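You operate a simulated robot arm through the tools that you are given. There is no shell and no other tool.

The job below is to be done with a simulated robot arm. You get a single attempt, and the scene is never put back.

## Task
Tap the green broom head on the carriage and press it flat.
Fine: lay it the same way round as on its table; two to four mallet taps before the jaw shuts; jaw stays shut; mallet back on the tool ledge; carriage on to the first mark.

It is judged by the outcome, as a careful person would: the job done as asked, and still so three seconds after it is handed in. It fails if anything else is knocked over, pushed out of place, dropped, spilled or broken.

## Robot
A 7-joint arm with a fingered hand, fixed in place. Base frame: the origin is on the floor under the middle of its stand, x ahead of it, y to its left, z up; the work surface is at about z = 0.906. Readings come in m, rad, newtons and seconds.
It reaches about 1.228 m from its shoulder. Its first joint turns from -2.007 to 2.007 rad. Payload 5 kg.
The tool frame sits at the grasp point between the pads (the TCP): z along the fingers, y along the line on which they close. The tips reach 0.032 m beyond it. The gripper opens to 0.16 m; its body begins 0.089 m behind the TCP. The gripper is a hand of 4 fingers: y runs from the thumb to the fingers, the wrist lies at [0, 0, -0.267] in the tool frame, and closing takes about 1.5 s.
Orientation is that of the tool frame in the base frame, as a unit quaternion [x, y, z, w]. With the fingers straight down and closing along the base's y, the tool's x points along the base's -x, its y along +y and its z along -z.

## Interface
- The arm moves only by the tool play_rows. Its argument "targets" is a list of rows, each a list of 3 entries, a list of its own where there are three numbers: the shift along the base's x, y, z in m, then the turn, a rotation vector about the base's x, y, z in rad, then the finger opening in m, from 0 to 0.16. In form: [[[x, y, z], [ax, ay, az], hand], ...]. A call has 1 to 20 rows; each row shifts and turns the commanded pose from where the row before left it. A row lasts 0.2 s, in which the tool goes at most 0.05 m and 0.15 rad; a call with a longer step from one row to the next is refused whole, and so is a gripper value outside its range. A pose out of reach is approached as far as the arm can. The call stops where the force on the tool passes 70 N (or 10 N more than at its start, if that is more) or the arm is blocked; 0.2 s more then pass. The fingers move at their own pace (about 0.045 m/s each) and stop on an object; they squeeze with about 31 N. The grip force told is the motor's: it shows also when the fingers shut on nothing. Time passes only in rows, and 0.2 s behind the last, so rows that do not move let the fingers close. It gives the time, the measured TCP pose, the force on the tool (base axes), the opening and the grip force at its end, in the units of the frame above (readings bear some noise), with the torque about the TCP (base axes, N m) and any sound that the robot's microphone picked up.
- Cameras (640 x 400 px; columns grow to the right, rows downward): "scene" is fixed at [0.2211, -0.6517, 1.6244]; the picture's right is [0.63, -0.78, 0.00], its down [-0.67, -0.55, -0.50] and it looks along [0.39, 0.32, -0.87] (base axes); focal length 214 px, centre (320, 200). "wrist" rides on the gripper at [0.08, -0.004, -0.114] in the tool frame; the picture's right is [0.05, 1.00, 0.00], its down [-0.82, 0.04, -0.58] and it looks along [-0.58, 0.03, 0.82] (tool axes); focal length 265 px, centre (320, 200). There is no depth. A picture from a camera that has moved, and an enlarged one, comes with that camera's place and axes in the base frame and with its lens.
- get_image(camera): a new picture of that camera. The clock stands still meanwhile.
- lift_body(by): slides the trunk up (or, below 0, down) by that many m; the arm rides with it, the base frame stays. It gives what a move gives, with no picture.
- preshape(shape): the hand has 4 fingers and takes this shape, open, in about a second: jaw (thumb against the fingers, like two jaws); tri (thumb and two fingers); tip (a fingertip pinch); poke (one finger out to press); point (the index stretched); flat (the hand flat); cup (the hand cupped); fist (a fist). The gripper value then closes the fingers along that shape, each until it touches; the sizes above hold for jaw. It gives what a move gives, with no picture.
- inspect(camera, box): a new picture of the part [left, top, right, bottom] of that camera's present view, enlarged. The clock stands still meanwhile.
- close_job(): hands the job in; it is judged then, once.

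Places have to be worked out from the pictures, the camera data and where the tool is seen. Open the gripper and draw the arm clear of the work before you hand the job in, unless the task says otherwise.

The tools are called after "Request:" as name(argument=value, ...) on one line, values as JSON. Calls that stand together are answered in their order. play_rows: Moves the arm, as the interface text tells. Its arguments: {"type":"object","properties":{"targets":{"type":"array","items":{"type":"array"}}},"required":["targets"]} The other tools are called the same way: lift_body (by) moves the trunk up or down; preshape (shape) gives the hand a shape; get_image (camera) takes a picture; inspect (camera, box) takes an enlarged picture of a part of a camera's view; close_job () hands the job in.

At the start:

```text
clock: 0.0
position: [0.6786, 0.0361, 1.5468]
orientation: [0.0, 1.0, 0.001, 0.0]
contact_force: [-0.6, 0.8, 0.1]
wrist_torque: [-0.03, 0.04, 0.04]
finger_gap: 0.1596
grasp_force: 0.0
shape: jaw
trunk travel left (down, up): [-0.85, 0.14]
```

scene: 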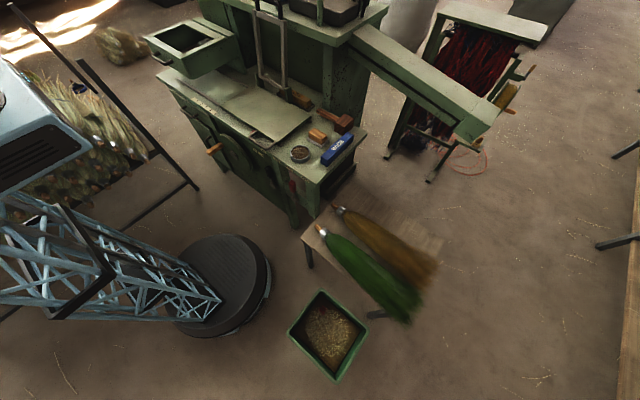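
wrist: 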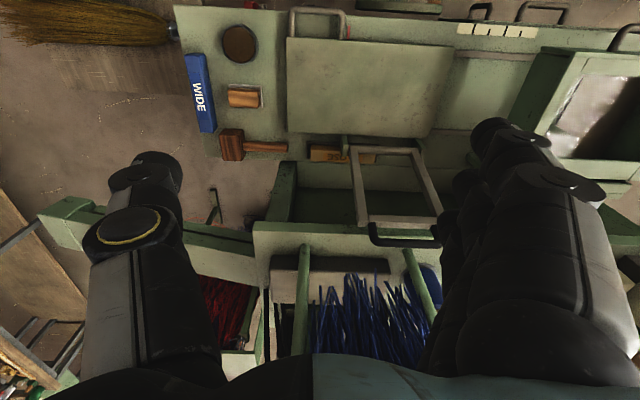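

I start by looking closely at the scene before moving anything; the scene picture shows a green machine with a carriage plate, a mallet, and two broom heads (green and brown) on a small table.

Request:
inspect(camera="scene", box=[140, 0, 400, 200])

Request:
inspect(camera="scene", box=[240, 100, 460, 340])

Request:
inspect(camera="wrist", box=[160, 0, 480, 200])

Request:
inspect(camera="wrist", box=[400, 0, 640, 150])

```text
2.00 times, centred on (270, 100) of scene
camera zoom: at [0.2211, -0.6517, 1.6244], right [0.63, -0.78, 0.0], down [-0.67, -0.55, -0.5], along [0.39, 0.32, -0.87], focal length 429 px, centre (420, 400)
```

zoom: 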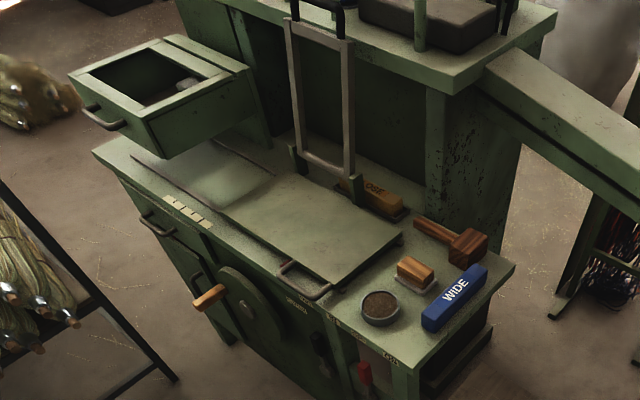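

```text
1.67 times, centred on (350, 220) of scene
camera zoom: at [0.2211, -0.6517, 1.6244], right [0.63, -0.78, 0.0], down [-0.67, -0.55, -0.5], along [0.39, 0.32, -0.87], focal length 358 px, centre (270, 167)
```

zoom: 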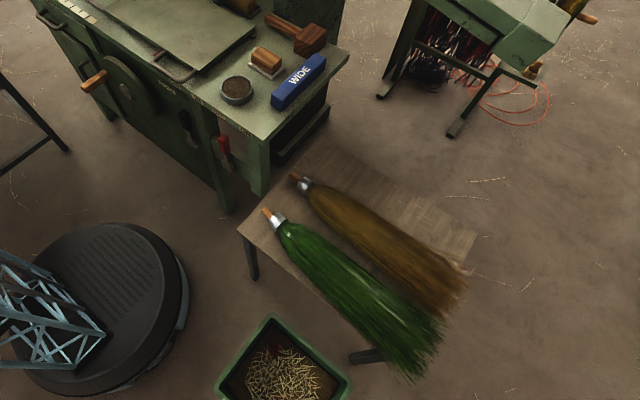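

```text
2.00 times, centred on (320, 100) of wrist
camera zoom: at [0.5978, 0.0325, 1.6604], right [-0.05, 1.0, 0.0], down [0.82, 0.04, 0.58], along [0.58, 0.03, -0.82], focal length 531 px, centre (320, 400)
```

zoom: 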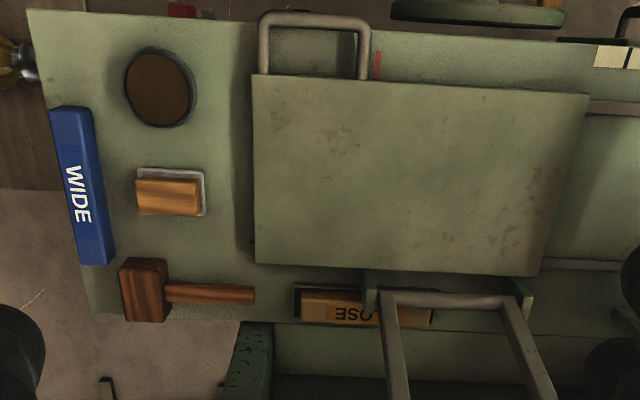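

```text
2.67 times, centred on (520, 75) of wrist
camera zoom: at [0.5978, 0.0325, 1.6604], right [-0.05, 1.0, 0.0], down [0.82, 0.04, 0.58], along [0.58, 0.03, -0.82], focal length 708 px, centre (-213, 533)
```

zoom: 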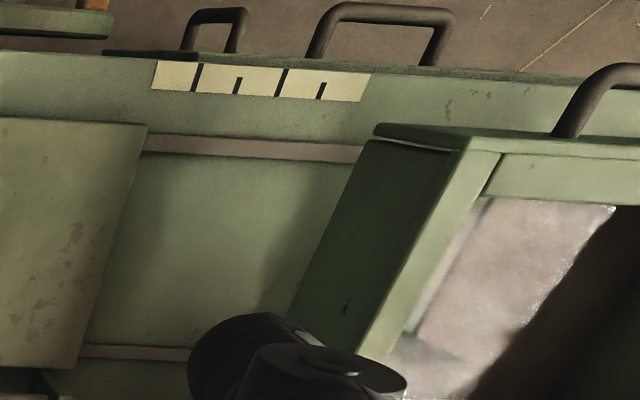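

The machine has a carriage plate (about x 0.65–0.88, y −0.05–0.36), a hinged frame standing up behind it, a mallet at about (0.93, −0.21), and the marks strip on the left front edge. I look closer at these details before moving.

Request:
inspect(camera="scene", box=[160, 70, 260, 132])

Request:
inspect(camera="scene", box=[240, 100, 370, 180])

Request:
inspect(camera="scene", box=[220, 0, 380, 100])

Request:
inspect(camera="scene", box=[290, 190, 450, 290])

Request:
inspect(camera="wrist", box=[240, 100, 480, 250])

Request:
inspect(camera="wrist", box=[170, 10, 330, 170])

```text
6.40 times, centred on (210, 101) of scene
camera zoom: at [0.2211, -0.6517, 1.6244], right [0.63, -0.78, 0.0], down [-0.67, -0.55, -0.5], along [0.39, 0.32, -0.87], focal length 1373 px, centre (1024, 834)
```

zoom: 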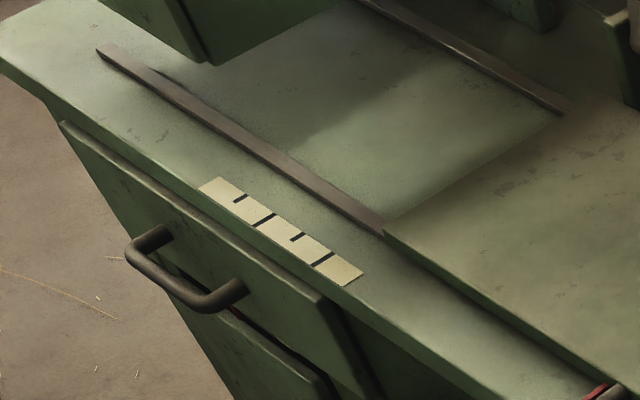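

```text
4.92 times, centred on (305, 140) of scene
camera zoom: at [0.2211, -0.6517, 1.6244], right [0.63, -0.78, 0.0], down [-0.67, -0.55, -0.5], along [0.39, 0.32, -0.87], focal length 1056 px, centre (394, 495)
```

zoom: 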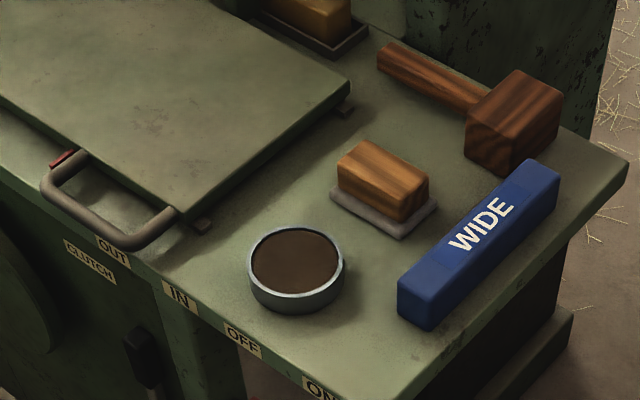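

```text
4.00 times, centred on (300, 50) of scene
camera zoom: at [0.2211, -0.6517, 1.6244], right [0.63, -0.78, 0.0], down [-0.67, -0.55, -0.5], along [0.39, 0.32, -0.87], focal length 858 px, centre (400, 800)
```

zoom: 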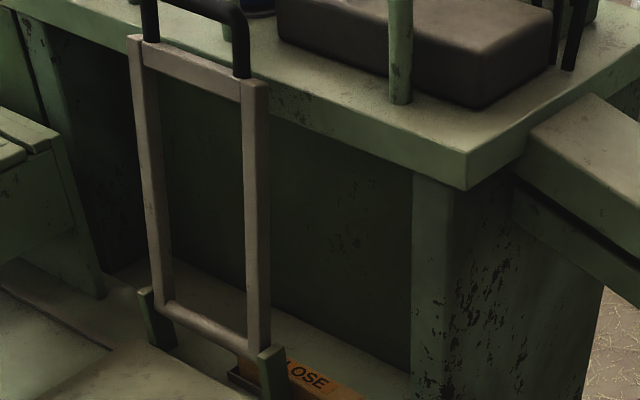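

```text
4.00 times, centred on (370, 240) of scene
camera zoom: at [0.2211, -0.6517, 1.6244], right [0.63, -0.78, 0.0], down [-0.67, -0.55, -0.5], along [0.39, 0.32, -0.87], focal length 858 px, centre (120, 40)
```

zoom: 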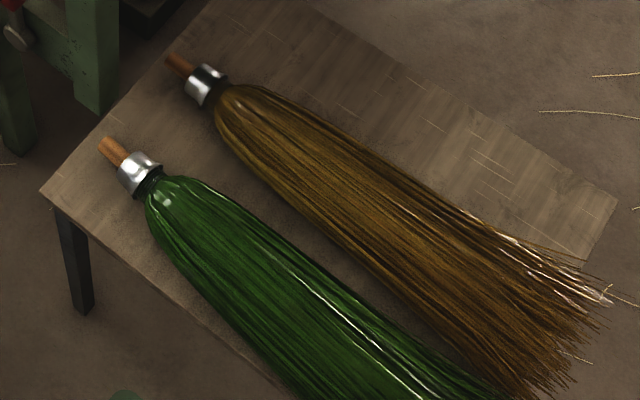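

```text
2.67 times, centred on (360, 175) of wrist
camera zoom: at [0.5978, 0.0325, 1.6604], right [-0.05, 1.0, 0.0], down [0.82, 0.04, 0.58], along [0.58, 0.03, -0.82], focal length 708 px, centre (213, 267)
```

zoom: 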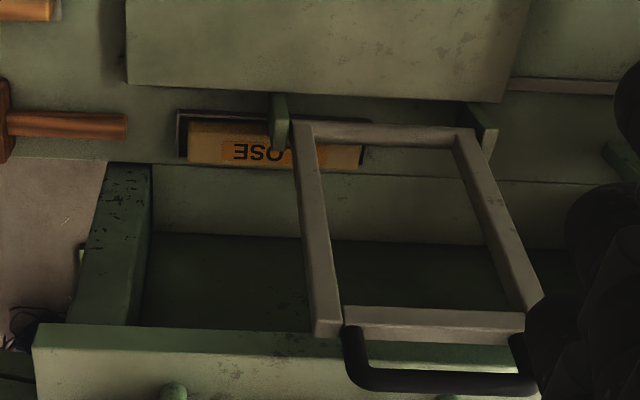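

```text
2.50 times, centred on (250, 90) of wrist
camera zoom: at [0.5978, 0.0325, 1.6604], right [-0.05, 1.0, 0.0], down [0.82, 0.04, 0.58], along [0.58, 0.03, -0.82], focal length 664 px, centre (495, 475)
```

zoom: 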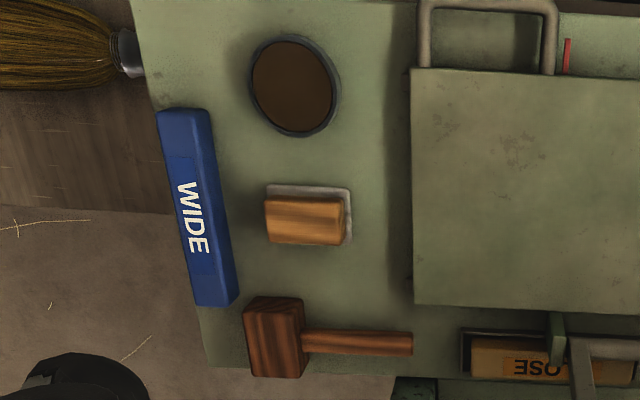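

I see a red pointer near the handle, and labels CLUTCH OUT/IN and OFF/ON with levers on the front face. I zoom in on these.

Request:
inspect(camera="scene", box=[230, 125, 330, 200])

Request:
inspect(camera="scene", box=[240, 128, 290, 160])

Request:
inspect(camera="scene", box=[190, 120, 270, 190])

Request:
inspect(camera="wrist", box=[270, 0, 370, 62])

Request:
inspect(camera="scene", box=[270, 80, 320, 112])

```text
5.33 times, centred on (280, 162) of scene
camera zoom: at [0.2211, -0.6517, 1.6244], right [0.63, -0.78, 0.0], down [-0.67, -0.55, -0.5], along [0.39, 0.32, -0.87], focal length 1144 px, centre (533, 400)
```

zoom: 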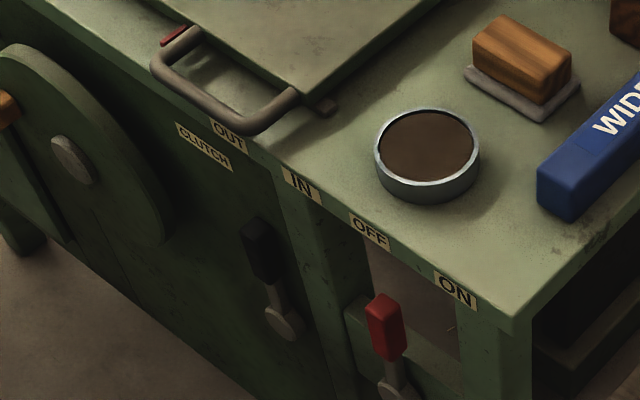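

```text
12.50 times, centred on (265, 144) of scene
camera zoom: at [0.2211, -0.6517, 1.6244], right [0.63, -0.78, 0.0], down [-0.67, -0.55, -0.5], along [0.39, 0.32, -0.87], focal length 2681 px, centre (1008, 900)
```

zoom: 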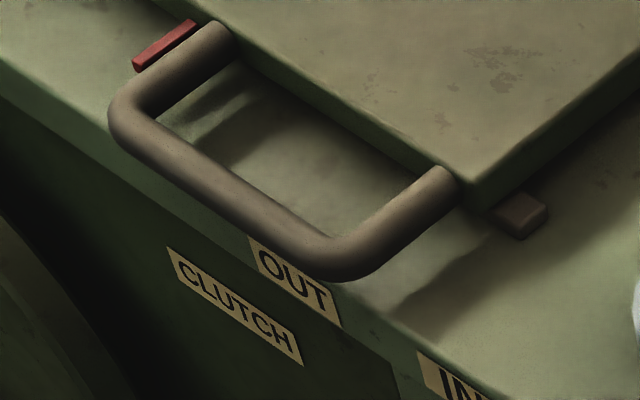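

```text
5.71 times, centred on (230, 155) of scene
camera zoom: at [0.2211, -0.6517, 1.6244], right [0.63, -0.78, 0.0], down [-0.67, -0.55, -0.5], along [0.39, 0.32, -0.87], focal length 1226 px, centre (834, 457)
```

zoom: 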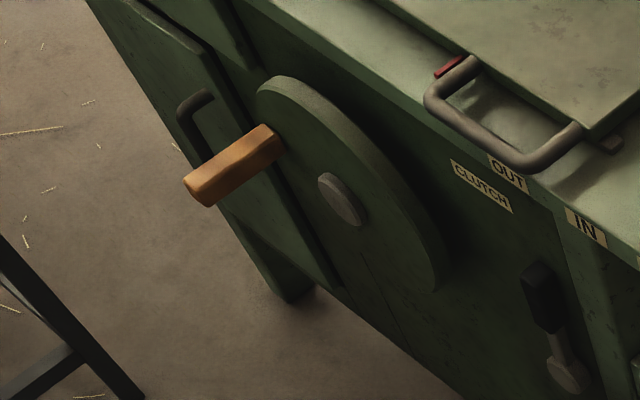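

```text
6.40 times, centred on (320, 31) of wrist
camera zoom: at [0.5978, 0.0325, 1.6604], right [-0.05, 1.0, 0.0], down [0.82, 0.04, 0.58], along [0.58, 0.03, -0.82], focal length 1699 px, centre (320, 1282)
```

zoom: 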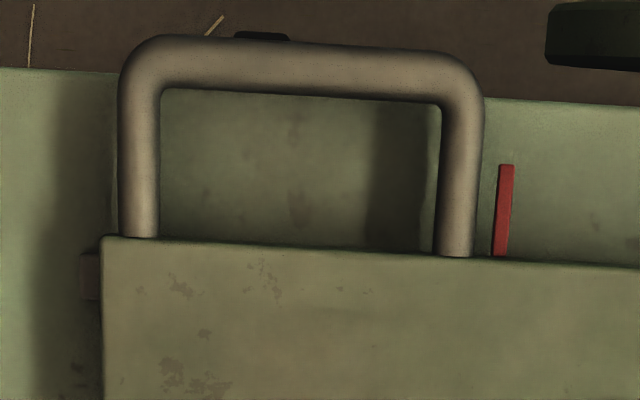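

```text
12.50 times, centred on (295, 96) of scene
camera zoom: at [0.2211, -0.6517, 1.6244], right [0.63, -0.78, 0.0], down [-0.67, -0.55, -0.5], along [0.39, 0.32, -0.87], focal length 2681 px, centre (632, 1500)
```

zoom: 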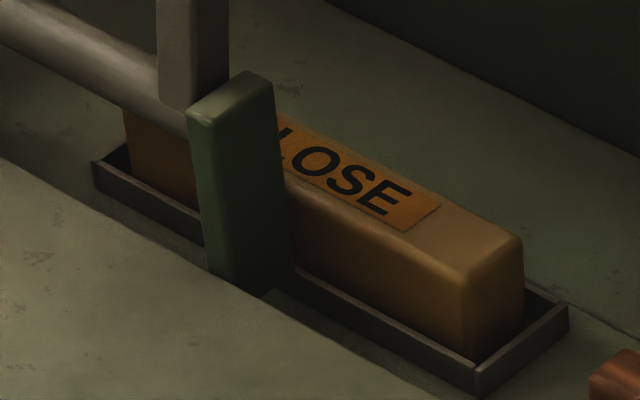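

The carriage's red pointer is at about y = 0.10 and the nearest mark about y = 0.40; the jaw frame stands upright behind the carriage. I now swing the hand over toward the brooms' table at height, turning it a quarter so the wrist camera looks along −y at the brooms.

Request:
play_rows(targets=[[[-0.01655, -0.0322, -0.01223], [0, 0, -0.1309], 0.16], [[-0.01655, -0.0322, -0.01223], [0, 0, -0.1309], 0.16], [[-0.01655, -0.0322, -0.01223], [0, 0, -0.1309], 0.16], [[-0.01655, -0.0322, -0.01223], [0, 0, -0.1309], 0.16], [[-0.01655, -0.0322, -0.01223], [0, 0, -0.1309], 0.16], [[-0.01655, -0.0322, -0.01223], [0, 0, -0.1309], 0.16], [[-0.01655, -0.0322, -0.01223], [0, 0, -0.1309], 0.16], [[-0.01655, -0.0322, -0.01223], [0, 0, -0.1309], 0.16], [[-0.01655, -0.0322, -0.01223], [0, 0, -0.1309], 0.16], [[-0.01655, -0.0322, -0.01223], [0, 0, -0.1309], 0.16], [[-0.01655, -0.0322, -0.01223], [0, 0, -0.1309], 0.16], [[-0.01655, -0.0322, -0.01223], [0, 0, -0.1309], 0.16]])

Request:
get_image(camera="wrist")

Request:
get_image(camera="scene")

```text
clock: 2.6
position: [0.4796, -0.3525, 1.4019]
orientation: [0.708, 0.706, 0.001, 0.0]
contact_force: [-0.9, 0.6, -0.4]
wrist_torque: [0.08, 0.01, 0.03]
finger_gap: 0.1599
grasp_force: 0.1
shape: jaw
trunk travel left (down, up): [-0.85, 0.14]
```

```text
taken
camera wrist: at [0.4756, -0.2706, 1.5148], right [1.0, 0.05, 0.0], down [0.04, -0.82, 0.58], along [0.03, -0.58, -0.82], focal length 265 px, centre (320, 200)
```

wrist: 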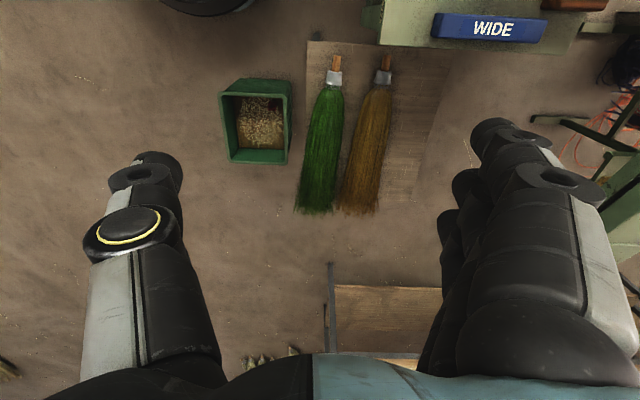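

```text
taken
```

scene: 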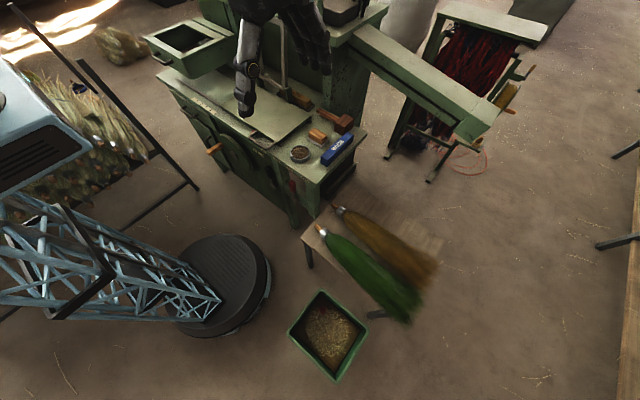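

The wrist camera now sees both brooms lying along y, stubs toward the machine (+y). I zoom in for precise places.

Request:
inspect(camera="wrist", box=[200, 30, 460, 230])

Request:
inspect(camera="wrist", box=[290, 40, 400, 109])

Request:
inspect(camera="scene", box=[300, 200, 460, 340])

```text
2.00 times, centred on (330, 130) of wrist
camera zoom: at [0.4756, -0.2706, 1.5148], right [1.0, 0.05, 0.0], down [0.04, -0.82, 0.58], along [0.03, -0.58, -0.82], focal length 531 px, centre (300, 340)
```

zoom: 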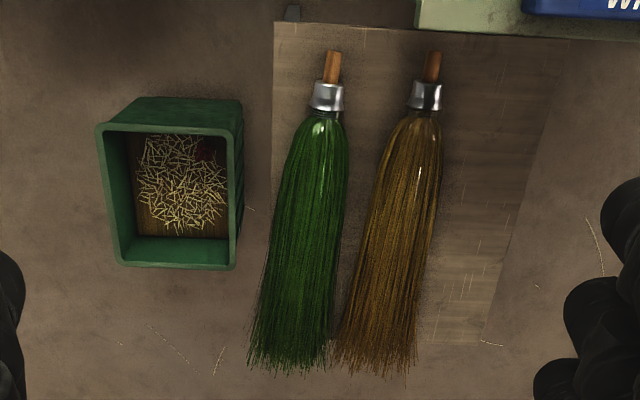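

```text
5.80 times, centred on (345, 74) of wrist
camera zoom: at [0.4756, -0.2706, 1.5148], right [1.0, 0.05, 0.0], down [0.04, -0.82, 0.58], along [0.03, -0.58, -0.82], focal length 1539 px, centre (175, 928)
```

zoom: 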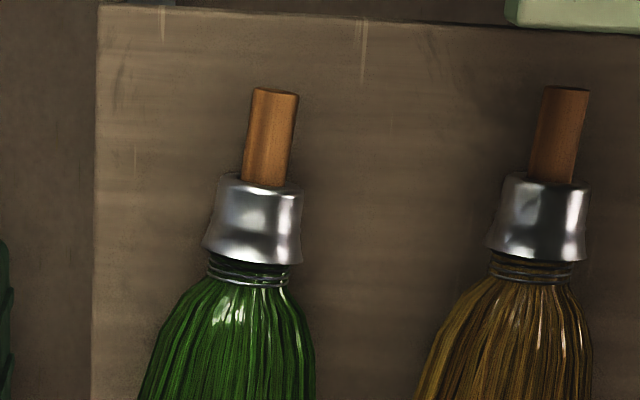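

```text
2.86 times, centred on (380, 270) of scene
camera zoom: at [0.2211, -0.6517, 1.6244], right [0.63, -0.78, 0.0], down [-0.67, -0.55, -0.5], along [0.39, 0.32, -0.87], focal length 613 px, centre (149, 0)
```

zoom: 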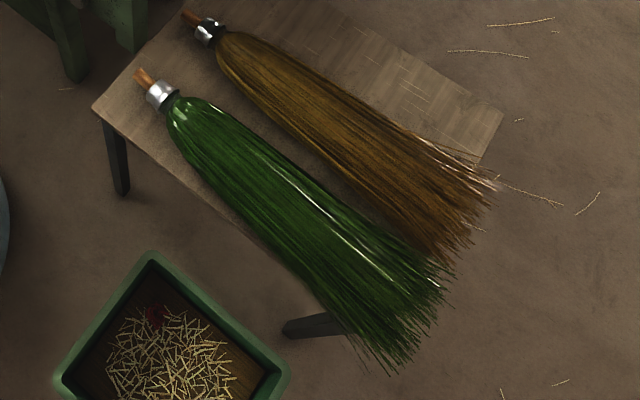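

The green broom's axis runs from about (0.53, −0.37) to (0.48, −0.95), slightly skewed, on a table near z≈0.63; there is enough space beside its neck for fingers near y≈−0.51. I move over that point and then lower the trunk for reach.

Request:
play_rows(targets=[[[0.01, -0.0425, 0], [0, 0, -0.02], 0.16], [[0.01, -0.0425, 0], [0, 0, -0.02], 0.16], [[0.01, -0.0425, 0], [0, 0, -0.02], 0.16], [[0.005, -0.0425, 0], [0, 0, -0.02], 0.16]])

Request:
lift_body(by=-0.3)

Request:
get_image(camera="wrist")

Request:
get_image(camera="scene")

```text
clock: 3.6
position: [0.5159, -0.5229, 1.4012]
orientation: [0.735, 0.678, 0.001, 0.0]
contact_force: [-0.3, 0.3, -0.1]
wrist_torque: [-0.03, 0.01, -0.03]
finger_gap: 0.1599
grasp_force: 0.0
shape: jaw
trunk travel left (down, up): [-0.85, 0.14]
```

```text
clock: 6.6
position: [0.5172, -0.5219, 1.1018]
orientation: [0.735, 0.678, 0.001, 0.0]
contact_force: [0.7, -0.1, 0.4]
wrist_torque: [-0.01, 0.0, -0.02]
finger_gap: 0.1598
grasp_force: 0.1
shape: jaw
trunk travel left (down, up): [-0.55, 0.44]
```

```text
taken
camera wrist: at [0.5179, -0.4405, 1.215], right [1.0, -0.03, 0.0], down [-0.02, -0.82, 0.58], along [-0.02, -0.58, -0.82], focal length 265 px, centre (320, 200)
```

wrist: 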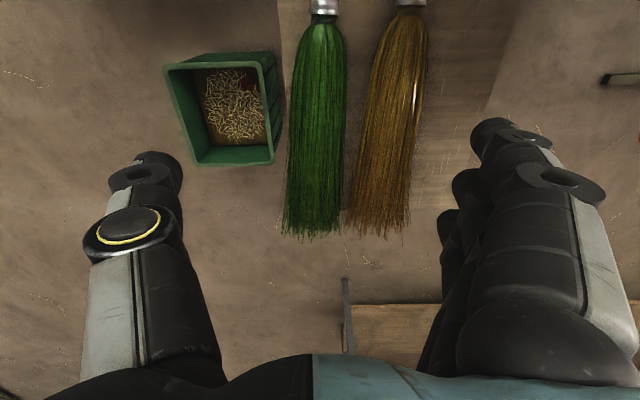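

```text
taken
```

scene: 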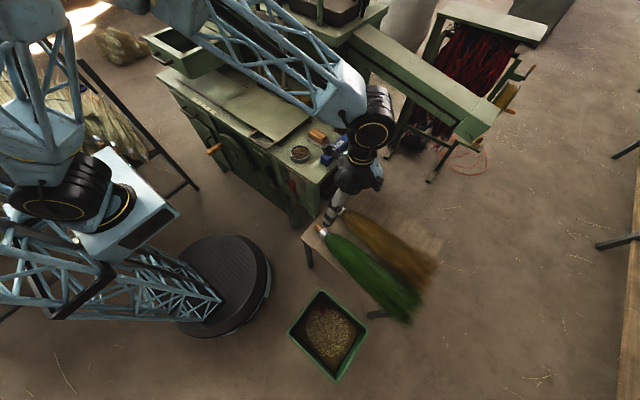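

The hand is above the broom neck. I check the hand's finger profile and the clearance to the brown broom in close-up before descending.

Request:
inspect(camera="scene", box=[300, 70, 420, 260])

Request:
inspect(camera="wrist", box=[420, 100, 640, 240])

Request:
inspect(camera="wrist", box=[270, 0, 450, 112])

```text
2.11 times, centred on (360, 165) of scene
camera zoom: at [0.2211, -0.6517, 1.6244], right [0.63, -0.78, 0.0], down [-0.67, -0.55, -0.5], along [0.39, 0.32, -0.87], focal length 452 px, centre (236, 274)
```

zoom: 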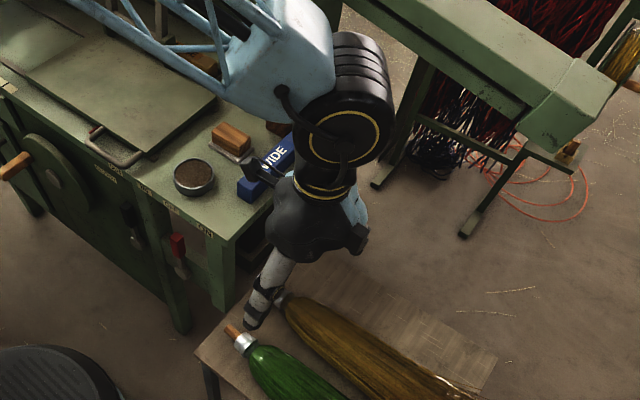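

```text
2.86 times, centred on (530, 170) of wrist
camera zoom: at [0.5179, -0.4405, 1.215], right [1.0, -0.03, 0.0], down [-0.02, -0.82, 0.58], along [-0.02, -0.58, -0.82], focal length 758 px, centre (-280, 286)
```

zoom: 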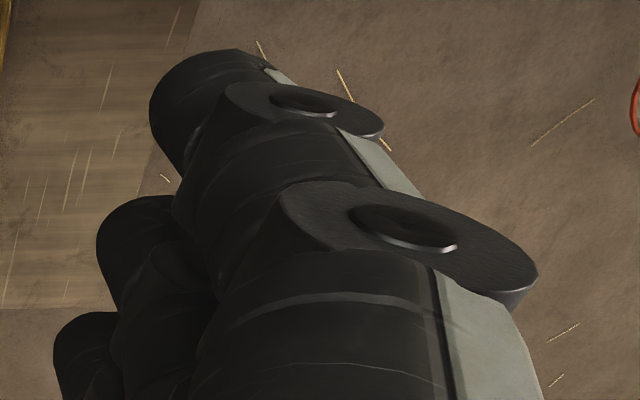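

```text
3.56 times, centred on (360, 56) of wrist
camera zoom: at [0.5179, -0.4405, 1.215], right [1.0, -0.03, 0.0], down [-0.02, -0.82, 0.58], along [-0.02, -0.58, -0.82], focal length 944 px, centre (178, 712)
```

zoom: 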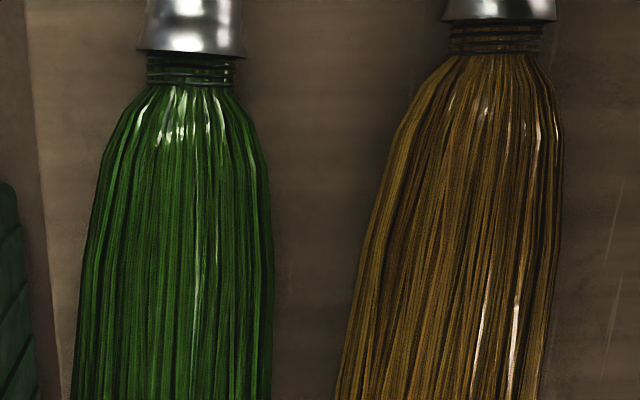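

Fingertips are about 3 cm thick and the gap between brooms at y≈−0.51 is about 5.7 cm, so I narrow the opening to 0.12 and descend part-way while keeping centred on the green neck, then look again.

Request:
play_rows(targets=[[[0, 0.003, -0.03], [0, 0, 0], 0.12], [[0, 0.003, -0.03], [0, 0, 0], 0.12], [[0, 0.003, -0.03], [0, 0, 0], 0.12], [[0, 0.003, -0.03], [0, 0, 0], 0.12], [[0, 0, -0.03], [0, 0, 0], 0.12], [[0, 0, -0.03], [0, 0, 0], 0.12], [[0, 0, -0.03], [0, 0, 0], 0.12], [[0, 0, -0.03], [0, 0, 0], 0.12], [[0, 0, 0], [0, 0, 0], 0.12]])

Request:
get_image(camera="wrist")

Request:
get_image(camera="scene")

```text
clock: 8.6
position: [0.5161, -0.5102, 0.8602]
orientation: [0.735, 0.678, 0.0, 0.0]
contact_force: [0.4, 0.0, 0.3]
wrist_torque: [0.03, 0.0, 0.02]
finger_gap: 0.1203
grasp_force: 0.1
shape: jaw
trunk travel left (down, up): [-0.55, 0.44]
```

```text
taken
camera wrist: at [0.5182, -0.4291, 0.9743], right [1.0, -0.03, 0.0], down [-0.02, -0.82, 0.58], along [-0.02, -0.58, -0.82], focal length 265 px, centre (320, 200)
```

wrist: 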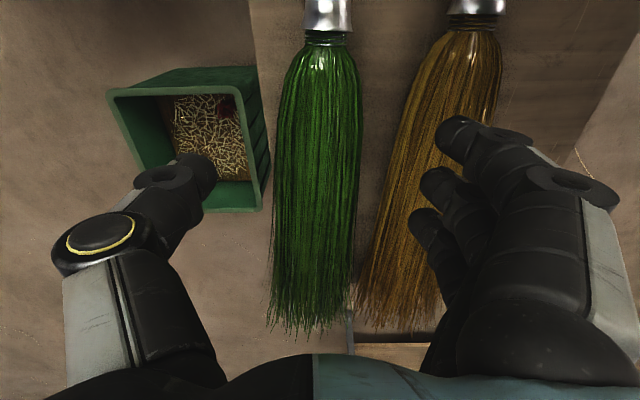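

```text
taken
```

scene: 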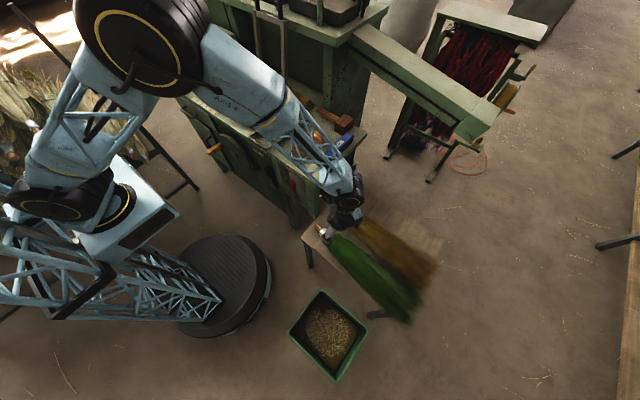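

Clear so far; elbow is high and the forearm clears the machine. I zoom at the gap and the ferrule to fix the height and lateral position.

Request:
inspect(camera="wrist", box=[250, 0, 410, 100])

Request:
inspect(camera="wrist", box=[250, 80, 530, 255])

Request:
inspect(camera="scene", box=[290, 150, 400, 260])

```text
4.00 times, centred on (330, 50) of wrist
camera zoom: at [0.5182, -0.4291, 0.9743], right [1.0, -0.03, 0.0], down [-0.02, -0.82, 0.58], along [-0.02, -0.58, -0.82], focal length 1062 px, centre (280, 800)
```

zoom: 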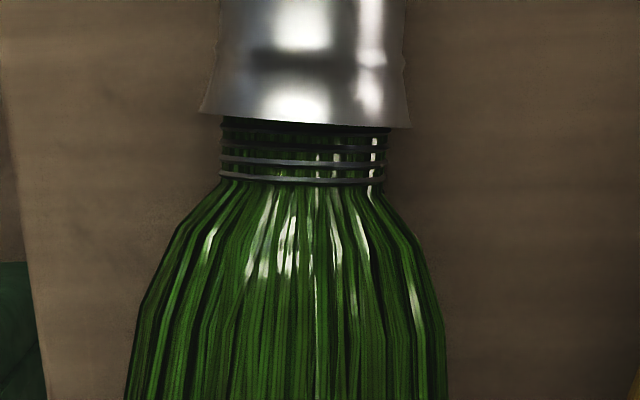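

```text
2.29 times, centred on (390, 168) of wrist
camera zoom: at [0.5182, -0.4291, 0.9743], right [1.0, -0.03, 0.0], down [-0.02, -0.82, 0.58], along [-0.02, -0.58, -0.82], focal length 607 px, centre (160, 274)
```

zoom: 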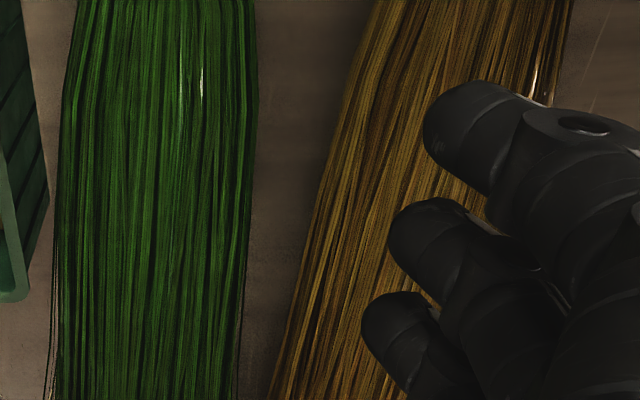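

```text
3.64 times, centred on (345, 205) of scene
camera zoom: at [0.2211, -0.6517, 1.6244], right [0.63, -0.78, 0.0], down [-0.67, -0.55, -0.5], along [0.39, 0.32, -0.87], focal length 780 px, centre (229, 182)
```

zoom: 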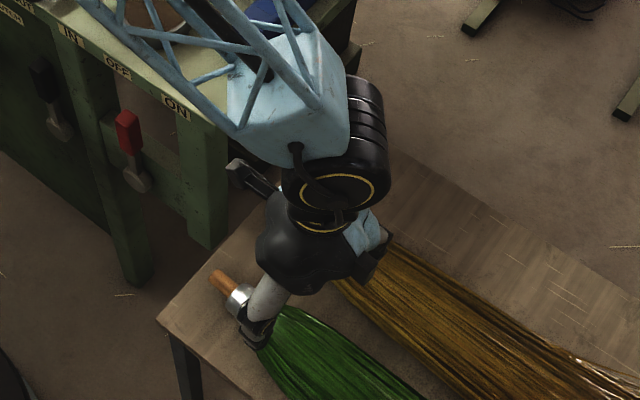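

Ferrule axis is about z≈0.671, fingertips are ~29 mm thick, and the free gap is roughly x 0.560–0.612 at y≈−0.52. I go to y=−0.48 with a 0.108 opening, descending to just above the broom's top first.

Request:
play_rows(targets=[[[0, 0.015, 0], [0, 0, 0], 0.108], [[0, 0.015, 0], [0, 0, 0], 0.108], [[0, 0, -0.025], [0, 0, 0], 0.108], [[0, 0, -0.025], [0, 0, 0], 0.108], [[0, 0, -0.025], [0, 0, 0], 0.108], [[0, 0, -0.02], [0, 0, 0], 0.108], [[0, 0, 0], [0, 0, 0], 0.108]])

Request:
get_image(camera="wrist")

Request:
inspect(camera="wrist", box=[250, 60, 530, 235])

Request:
inspect(camera="scene", box=[290, 150, 400, 260])

```text
clock: 10.2
position: [0.5165, -0.4793, 0.7669]
orientation: [0.734, 0.679, 0.001, -0.001]
contact_force: [-0.8, 0.3, 0.2]
wrist_torque: [0.01, -0.01, -0.02]
finger_gap: 0.1085
grasp_force: 0.1
shape: jaw
trunk travel left (down, up): [-0.55, 0.44]
```

```text
taken
camera wrist: at [0.5179, -0.3985, 0.8798], right [1.0, -0.03, 0.0], down [-0.02, -0.82, 0.58], along [-0.02, -0.58, -0.82], focal length 265 px, centre (320, 200)
```

wrist: 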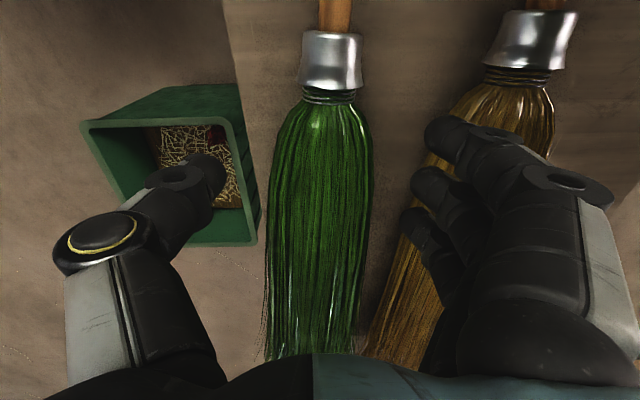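

```text
2.29 times, centred on (390, 148) of wrist
camera zoom: at [0.5179, -0.3985, 0.8798], right [1.0, -0.03, 0.0], down [-0.02, -0.82, 0.58], along [-0.02, -0.58, -0.82], focal length 607 px, centre (160, 320)
```

zoom: 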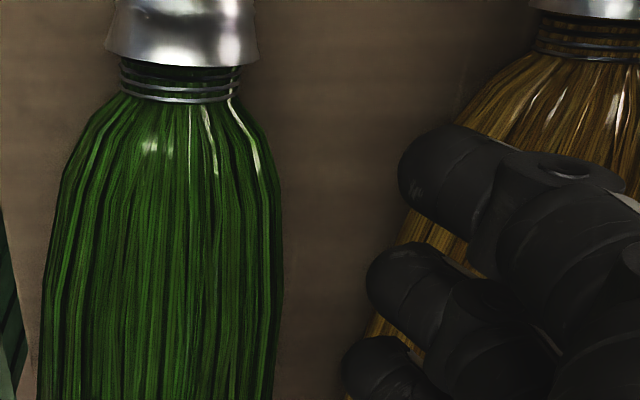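

```text
3.64 times, centred on (345, 205) of scene
camera zoom: at [0.2211, -0.6517, 1.6244], right [0.63, -0.78, 0.0], down [-0.67, -0.55, -0.5], along [0.39, 0.32, -0.87], focal length 780 px, centre (229, 182)
```

zoom: 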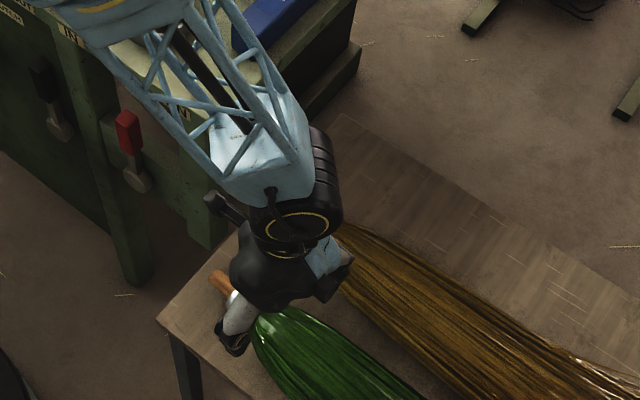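

The fingers straddle the green neck with about 8 mm spare on each side. I descend the remaining 8.5 cm slowly and check the forces.

Request:
play_rows(targets=[[[0, 0, -0.017], [0, 0, 0], 0.108], [[0, 0, -0.017], [0, 0, 0], 0.108], [[0, 0, -0.017], [0, 0, 0], 0.108], [[0, 0, -0.014], [0, 0, 0], 0.108]])

Request:
get_image(camera="wrist")

Request:
inspect(camera="scene", box=[290, 150, 400, 260])

```text
clock: 11.2
position: [0.5158, -0.4803, 0.7021]
orientation: [0.735, 0.678, 0.0, 0.0]
contact_force: [-0.1, -0.8, -0.4]
wrist_torque: [0.01, -0.01, -0.02]
finger_gap: 0.1083
grasp_force: 0.2
shape: jaw
trunk travel left (down, up): [-0.55, 0.44]
```

```text
taken
camera wrist: at [0.5179, -0.3987, 0.8148], right [1.0, -0.03, 0.0], down [-0.02, -0.82, 0.58], along [-0.02, -0.58, -0.82], focal length 265 px, centre (320, 200)
```

wrist: 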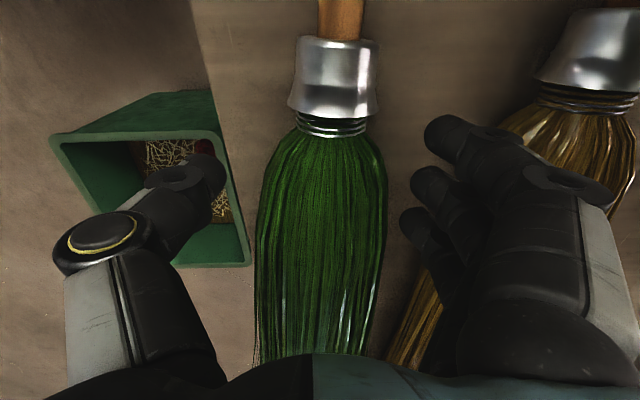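

```text
3.64 times, centred on (345, 205) of scene
camera zoom: at [0.2211, -0.6517, 1.6244], right [0.63, -0.78, 0.0], down [-0.67, -0.55, -0.5], along [0.39, 0.32, -0.87], focal length 780 px, centre (229, 182)
```

zoom: 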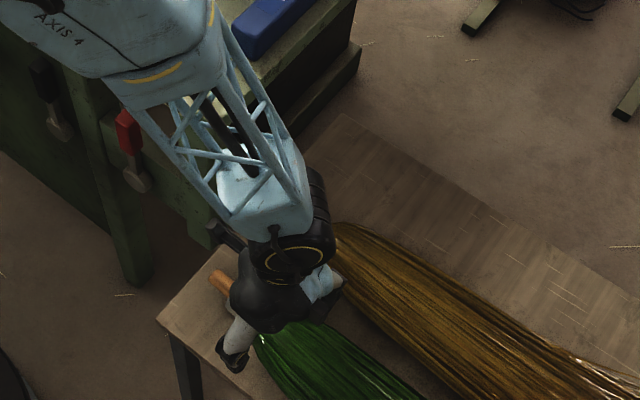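

No contact yet; tips are near z≈0.67. I go down 2.4 cm more and close the fingers on the neck.

Request:
play_rows(targets=[[[0, 0, -0.012], [0, 0, 0], 0.108], [[0, 0, -0.012], [0, 0, 0], 0.108], [[0, 0, 0], [0, 0, 0], 0.108]])

Request:
get_image(camera="wrist")

```text
clock: 12.0
position: [0.5161, -0.4807, 0.6771]
orientation: [0.735, 0.678, 0.0, 0.001]
contact_force: [-0.3, -0.6, 0.3]
wrist_torque: [0.0, -0.01, 0.01]
finger_gap: 0.1085
grasp_force: 0.1
shape: jaw
trunk travel left (down, up): [-0.55, 0.44]
```

```text
taken
camera wrist: at [0.5182, -0.3989, 0.7909], right [1.0, -0.03, 0.0], down [-0.02, -0.82, 0.58], along [-0.02, -0.58, -0.82], focal length 265 px, centre (320, 200)
```

wrist: 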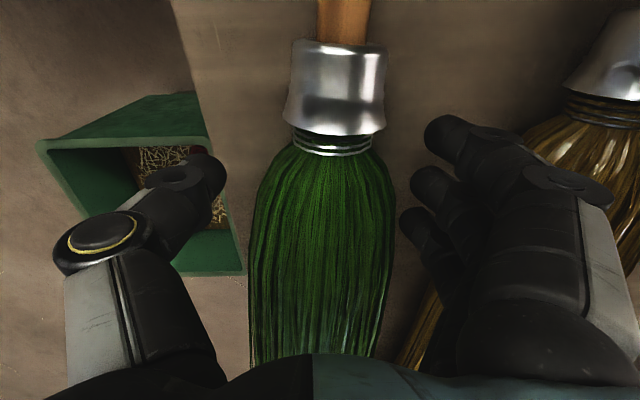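

The fingers stand on both sides of the neck with no contact. I close the hand now and hold for the fingers to seat.

Request:
play_rows(targets=[[[0, 0, 0], [0, 0, 0], 0.08], [[0, 0, 0], [0, 0, 0], 0.06], [[0, 0, 0], [0, 0, 0], 0.04], [[0, 0, 0], [0, 0, 0], 0.02], [[0, 0, 0], [0, 0, 0], 0.0], [[0, 0, 0], [0, 0, 0], 0.0], [[0, 0, 0], [0, 0, 0], 0.0], [[0, 0, 0], [0, 0, 0], 0.0]])

Request:
get_image(camera="wrist")

```text
clock: 13.8
position: [0.5157, -0.4808, 0.6776]
orientation: [0.735, 0.678, 0.001, 0.0]
contact_force: [-0.7, 0.0, -0.6]
wrist_torque: [0.02, 0.0, -0.09]
finger_gap: 0.055
grasp_force: 30.8
shape: jaw
trunk travel left (down, up): [-0.55, 0.44]
```

```text
taken
camera wrist: at [0.5181, -0.399, 0.7908], right [1.0, -0.03, 0.0], down [-0.02, -0.82, 0.58], along [-0.02, -0.58, -0.82], focal length 265 px, centre (320, 200)
```

wrist: 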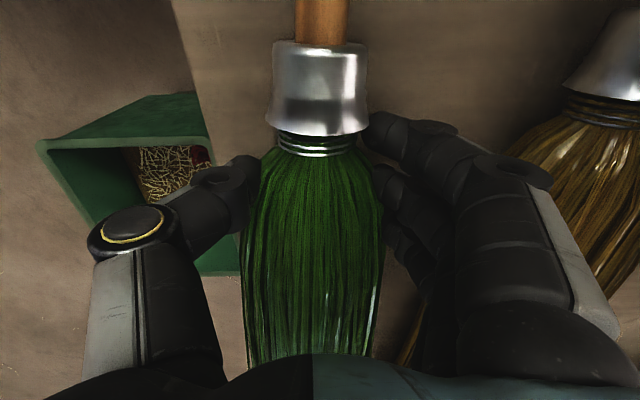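

The broom neck is gripped (gap 0.055, 31 N). I lift a few centimetres and check how it hangs.

Request:
play_rows(targets=[[[0, 0, 0.01], [0, 0, 0], 0.0], [[0, 0, 0.02], [0, 0, 0], 0.0], [[0, 0, 0.02], [0, 0, 0], 0.0], [[0, 0, 0.02], [0, 0, 0], 0.0]])

Request:
get_image(camera="wrist")

Request:
get_image(camera="scene")

Request:
inspect(camera="scene", box=[290, 170, 450, 330])

```text
clock: 14.8
position: [0.5153, -0.4795, 0.7473]
orientation: [0.735, 0.678, -0.001, -0.001]
contact_force: [0.9, -0.2, -3.1]
wrist_torque: [0.38, -0.01, -0.01]
finger_gap: 0.055
grasp_force: 31.2
shape: jaw
trunk travel left (down, up): [-0.55, 0.44]
```

```text
taken
camera wrist: at [0.5175, -0.3982, 0.8607], right [1.0, -0.03, 0.0], down [-0.02, -0.82, 0.58], along [-0.02, -0.58, -0.82], focal length 265 px, centre (320, 200)
```

wrist: 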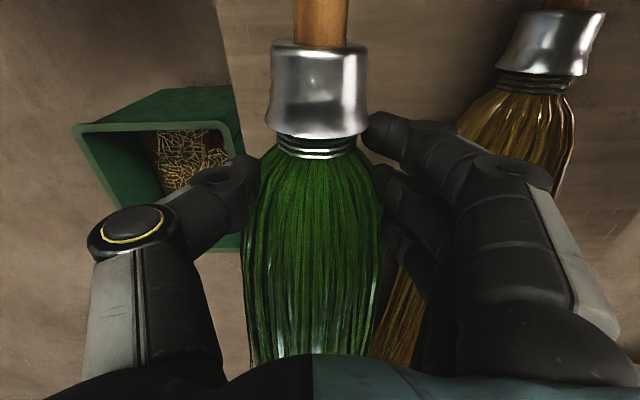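

```text
taken
```

scene: 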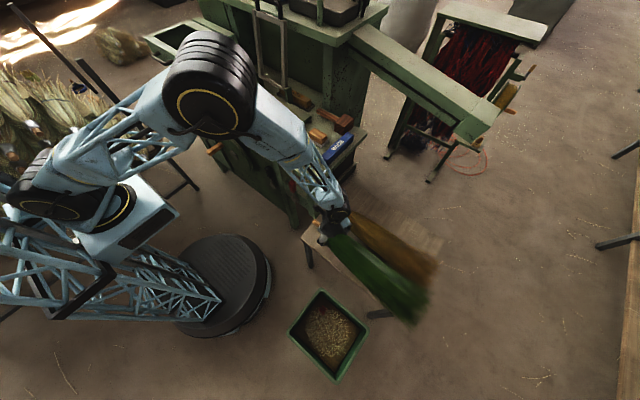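

```text
2.50 times, centred on (370, 250) of scene
camera zoom: at [0.2211, -0.6517, 1.6244], right [0.63, -0.78, 0.0], down [-0.67, -0.55, -0.5], along [0.39, 0.32, -0.87], focal length 536 px, centre (195, 75)
```

zoom: 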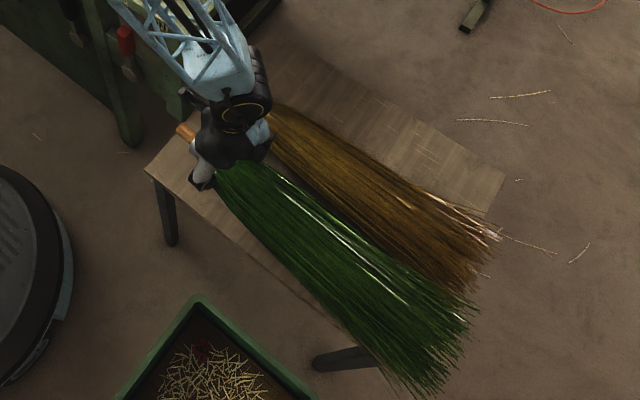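

The broom hangs level in the grip (about 3 N, little torque), and the brown broom is undisturbed. I lift it straight up to about z=1.15.

Request:
play_rows(targets=[[[0, 0, 0.03], [0, 0, 0], 0.0], [[0, 0, 0.03], [0, 0, 0], 0.0], [[0, 0, 0.03], [0, 0, 0], 0.0], [[0, 0, 0.03], [0, 0, 0], 0.0], [[0, 0, 0.03], [0, 0, 0], 0.0], [[0, 0, 0.03], [0, 0, 0], 0.0], [[0, 0, 0.03], [0, 0, 0], 0.0], [[0, 0, 0.03], [0, 0, 0], 0.0], [[0, 0, 0.03], [0, 0, 0], 0.0], [[0, 0, 0.03], [0, 0, 0], 0.0], [[0, 0, 0.03], [0, 0, 0], 0.0], [[0, 0, 0.03], [0, 0, 0], 0.0], [[0, 0, 0.03], [0, 0, 0], 0.0], [[0, 0, 0.02], [0, 0, 0], 0.0]])

Request:
get_image(camera="scene")

Request:
get_image(camera="wrist")

```text
clock: 17.8
position: [0.5155, -0.4799, 1.1574]
orientation: [0.735, 0.678, 0.001, 0.001]
contact_force: [0.7, 0.1, -2.8]
wrist_torque: [0.32, -0.03, 0.02]
finger_gap: 0.0548
grasp_force: 31.0
shape: jaw
trunk travel left (down, up): [-0.55, 0.44]
```

```text
taken
```

scene: 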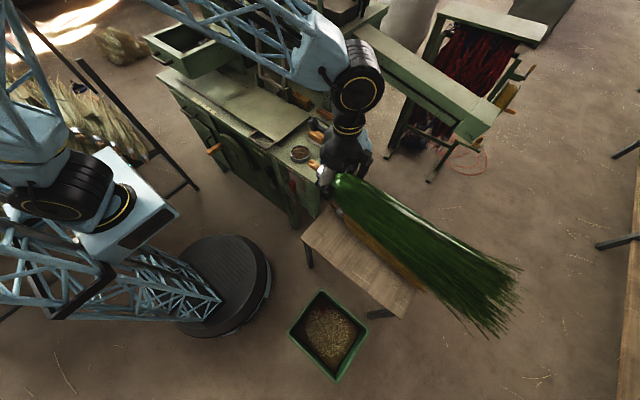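

```text
taken
camera wrist: at [0.5173, -0.3984, 1.271], right [1.0, -0.03, 0.0], down [-0.02, -0.82, 0.58], along [-0.02, -0.58, -0.82], focal length 265 px, centre (320, 200)
```

wrist: 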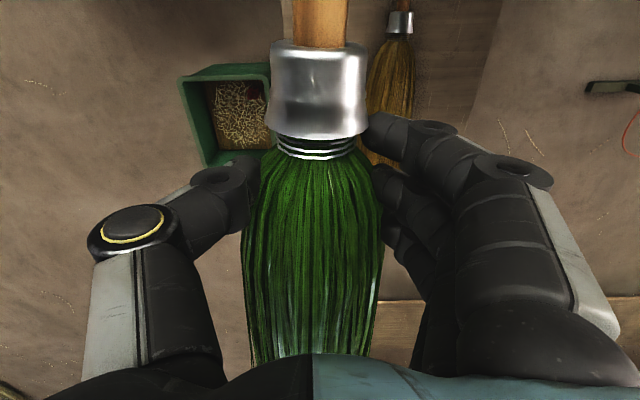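

Held firmly. I carry it at this height over the front of the machine toward the carriage, in two stages, straightening the yaw slightly.

Request:
play_rows(targets=[[[0.0122, 0.041, 0], [0, 0, 0.004], 0.0], [[0.0122, 0.041, 0], [0, 0, 0.004], 0.0], [[0.0122, 0.041, 0], [0, 0, 0.004], 0.0], [[0.0122, 0.041, 0], [0, 0, 0.004], 0.0], [[0.0122, 0.041, 0], [0, 0, 0.004], 0.0], [[0.0122, 0.041, 0], [0, 0, 0.004], 0.0], [[0.0122, 0.041, 0], [0, 0, 0.004], 0.0], [[0.0122, 0.041, 0], [0, 0, 0.004], 0.0], [[0.0122, 0.041, 0], [0, 0, 0.004], 0.0], [[0.0122, 0.041, 0], [0, 0, 0.004], 0.0]])

Request:
get_image(camera="scene")

Request:
get_image(camera="wrist")

```text
clock: 20.0
position: [0.6389, -0.0699, 1.1577]
orientation: [0.722, 0.692, -0.001, 0.0]
contact_force: [0.2, 0.3, -3.5]
wrist_torque: [0.33, 0.03, -0.03]
finger_gap: 0.0549
grasp_force: 31.1
shape: jaw
trunk travel left (down, up): [-0.55, 0.44]
```

```text
taken
```

scene: 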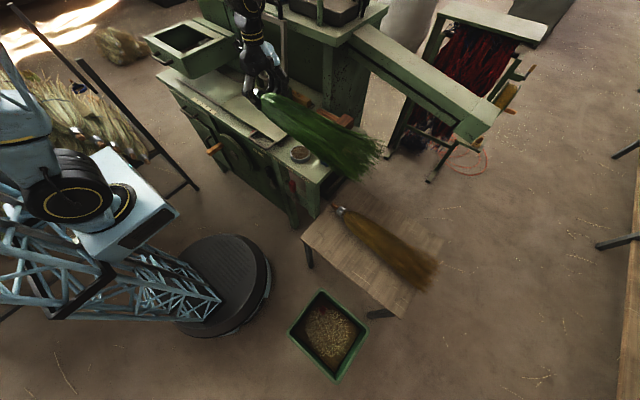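

```text
taken
camera wrist: at [0.6375, 0.0122, 1.271], right [1.0, 0.01, 0.0], down [0.01, -0.82, 0.58], along [0.01, -0.58, -0.82], focal length 265 px, centre (320, 200)
```

wrist: 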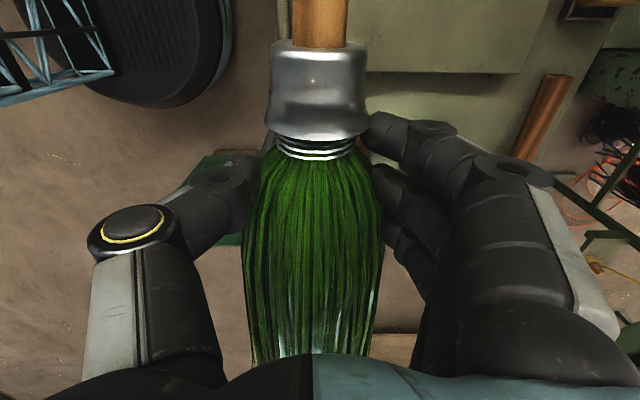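

The broom is over the front of the machine. Before going on I check the box on the left side, since the broom's stub and later the carriage will come near it.

Request:
inspect(camera="scene", box=[135, 5, 255, 80])

Request:
inspect(camera="scene", box=[140, 60, 260, 135])

Request:
inspect(camera="scene", box=[220, 0, 400, 200])

```text
5.33 times, centred on (195, 42) of scene
camera zoom: at [0.2211, -0.6517, 1.6244], right [0.63, -0.78, 0.0], down [-0.67, -0.55, -0.5], along [0.39, 0.32, -0.87], focal length 1144 px, centre (987, 1040)
```

zoom: 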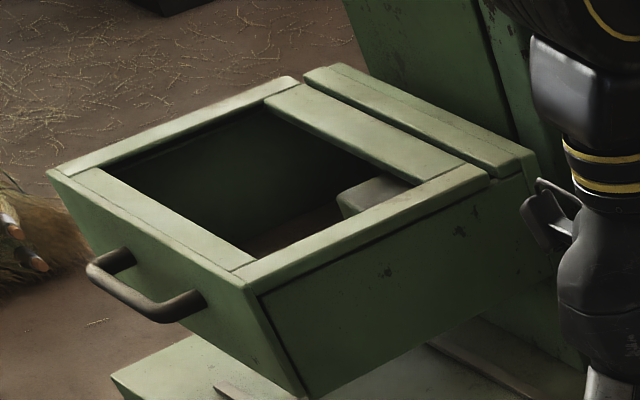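

```text
5.33 times, centred on (200, 98) of scene
camera zoom: at [0.2211, -0.6517, 1.6244], right [0.63, -0.78, 0.0], down [-0.67, -0.55, -0.5], along [0.39, 0.32, -0.87], focal length 1144 px, centre (960, 747)
```

zoom: 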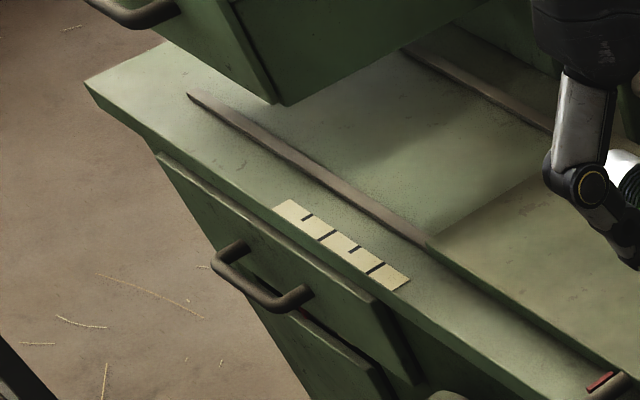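

```text
2.00 times, centred on (310, 100) of scene
camera zoom: at [0.2211, -0.6517, 1.6244], right [0.63, -0.78, 0.0], down [-0.67, -0.55, -0.5], along [0.39, 0.32, -0.87], focal length 429 px, centre (340, 400)
```

zoom: 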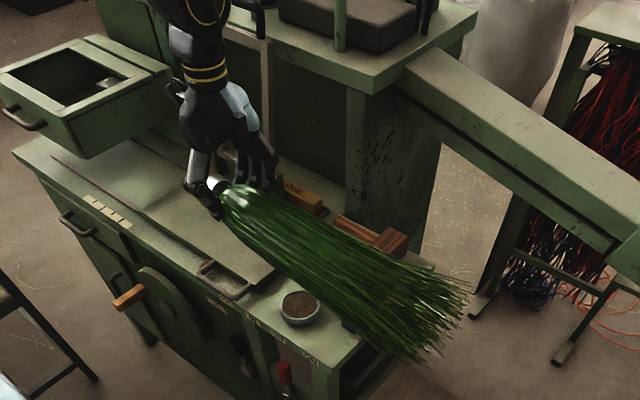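

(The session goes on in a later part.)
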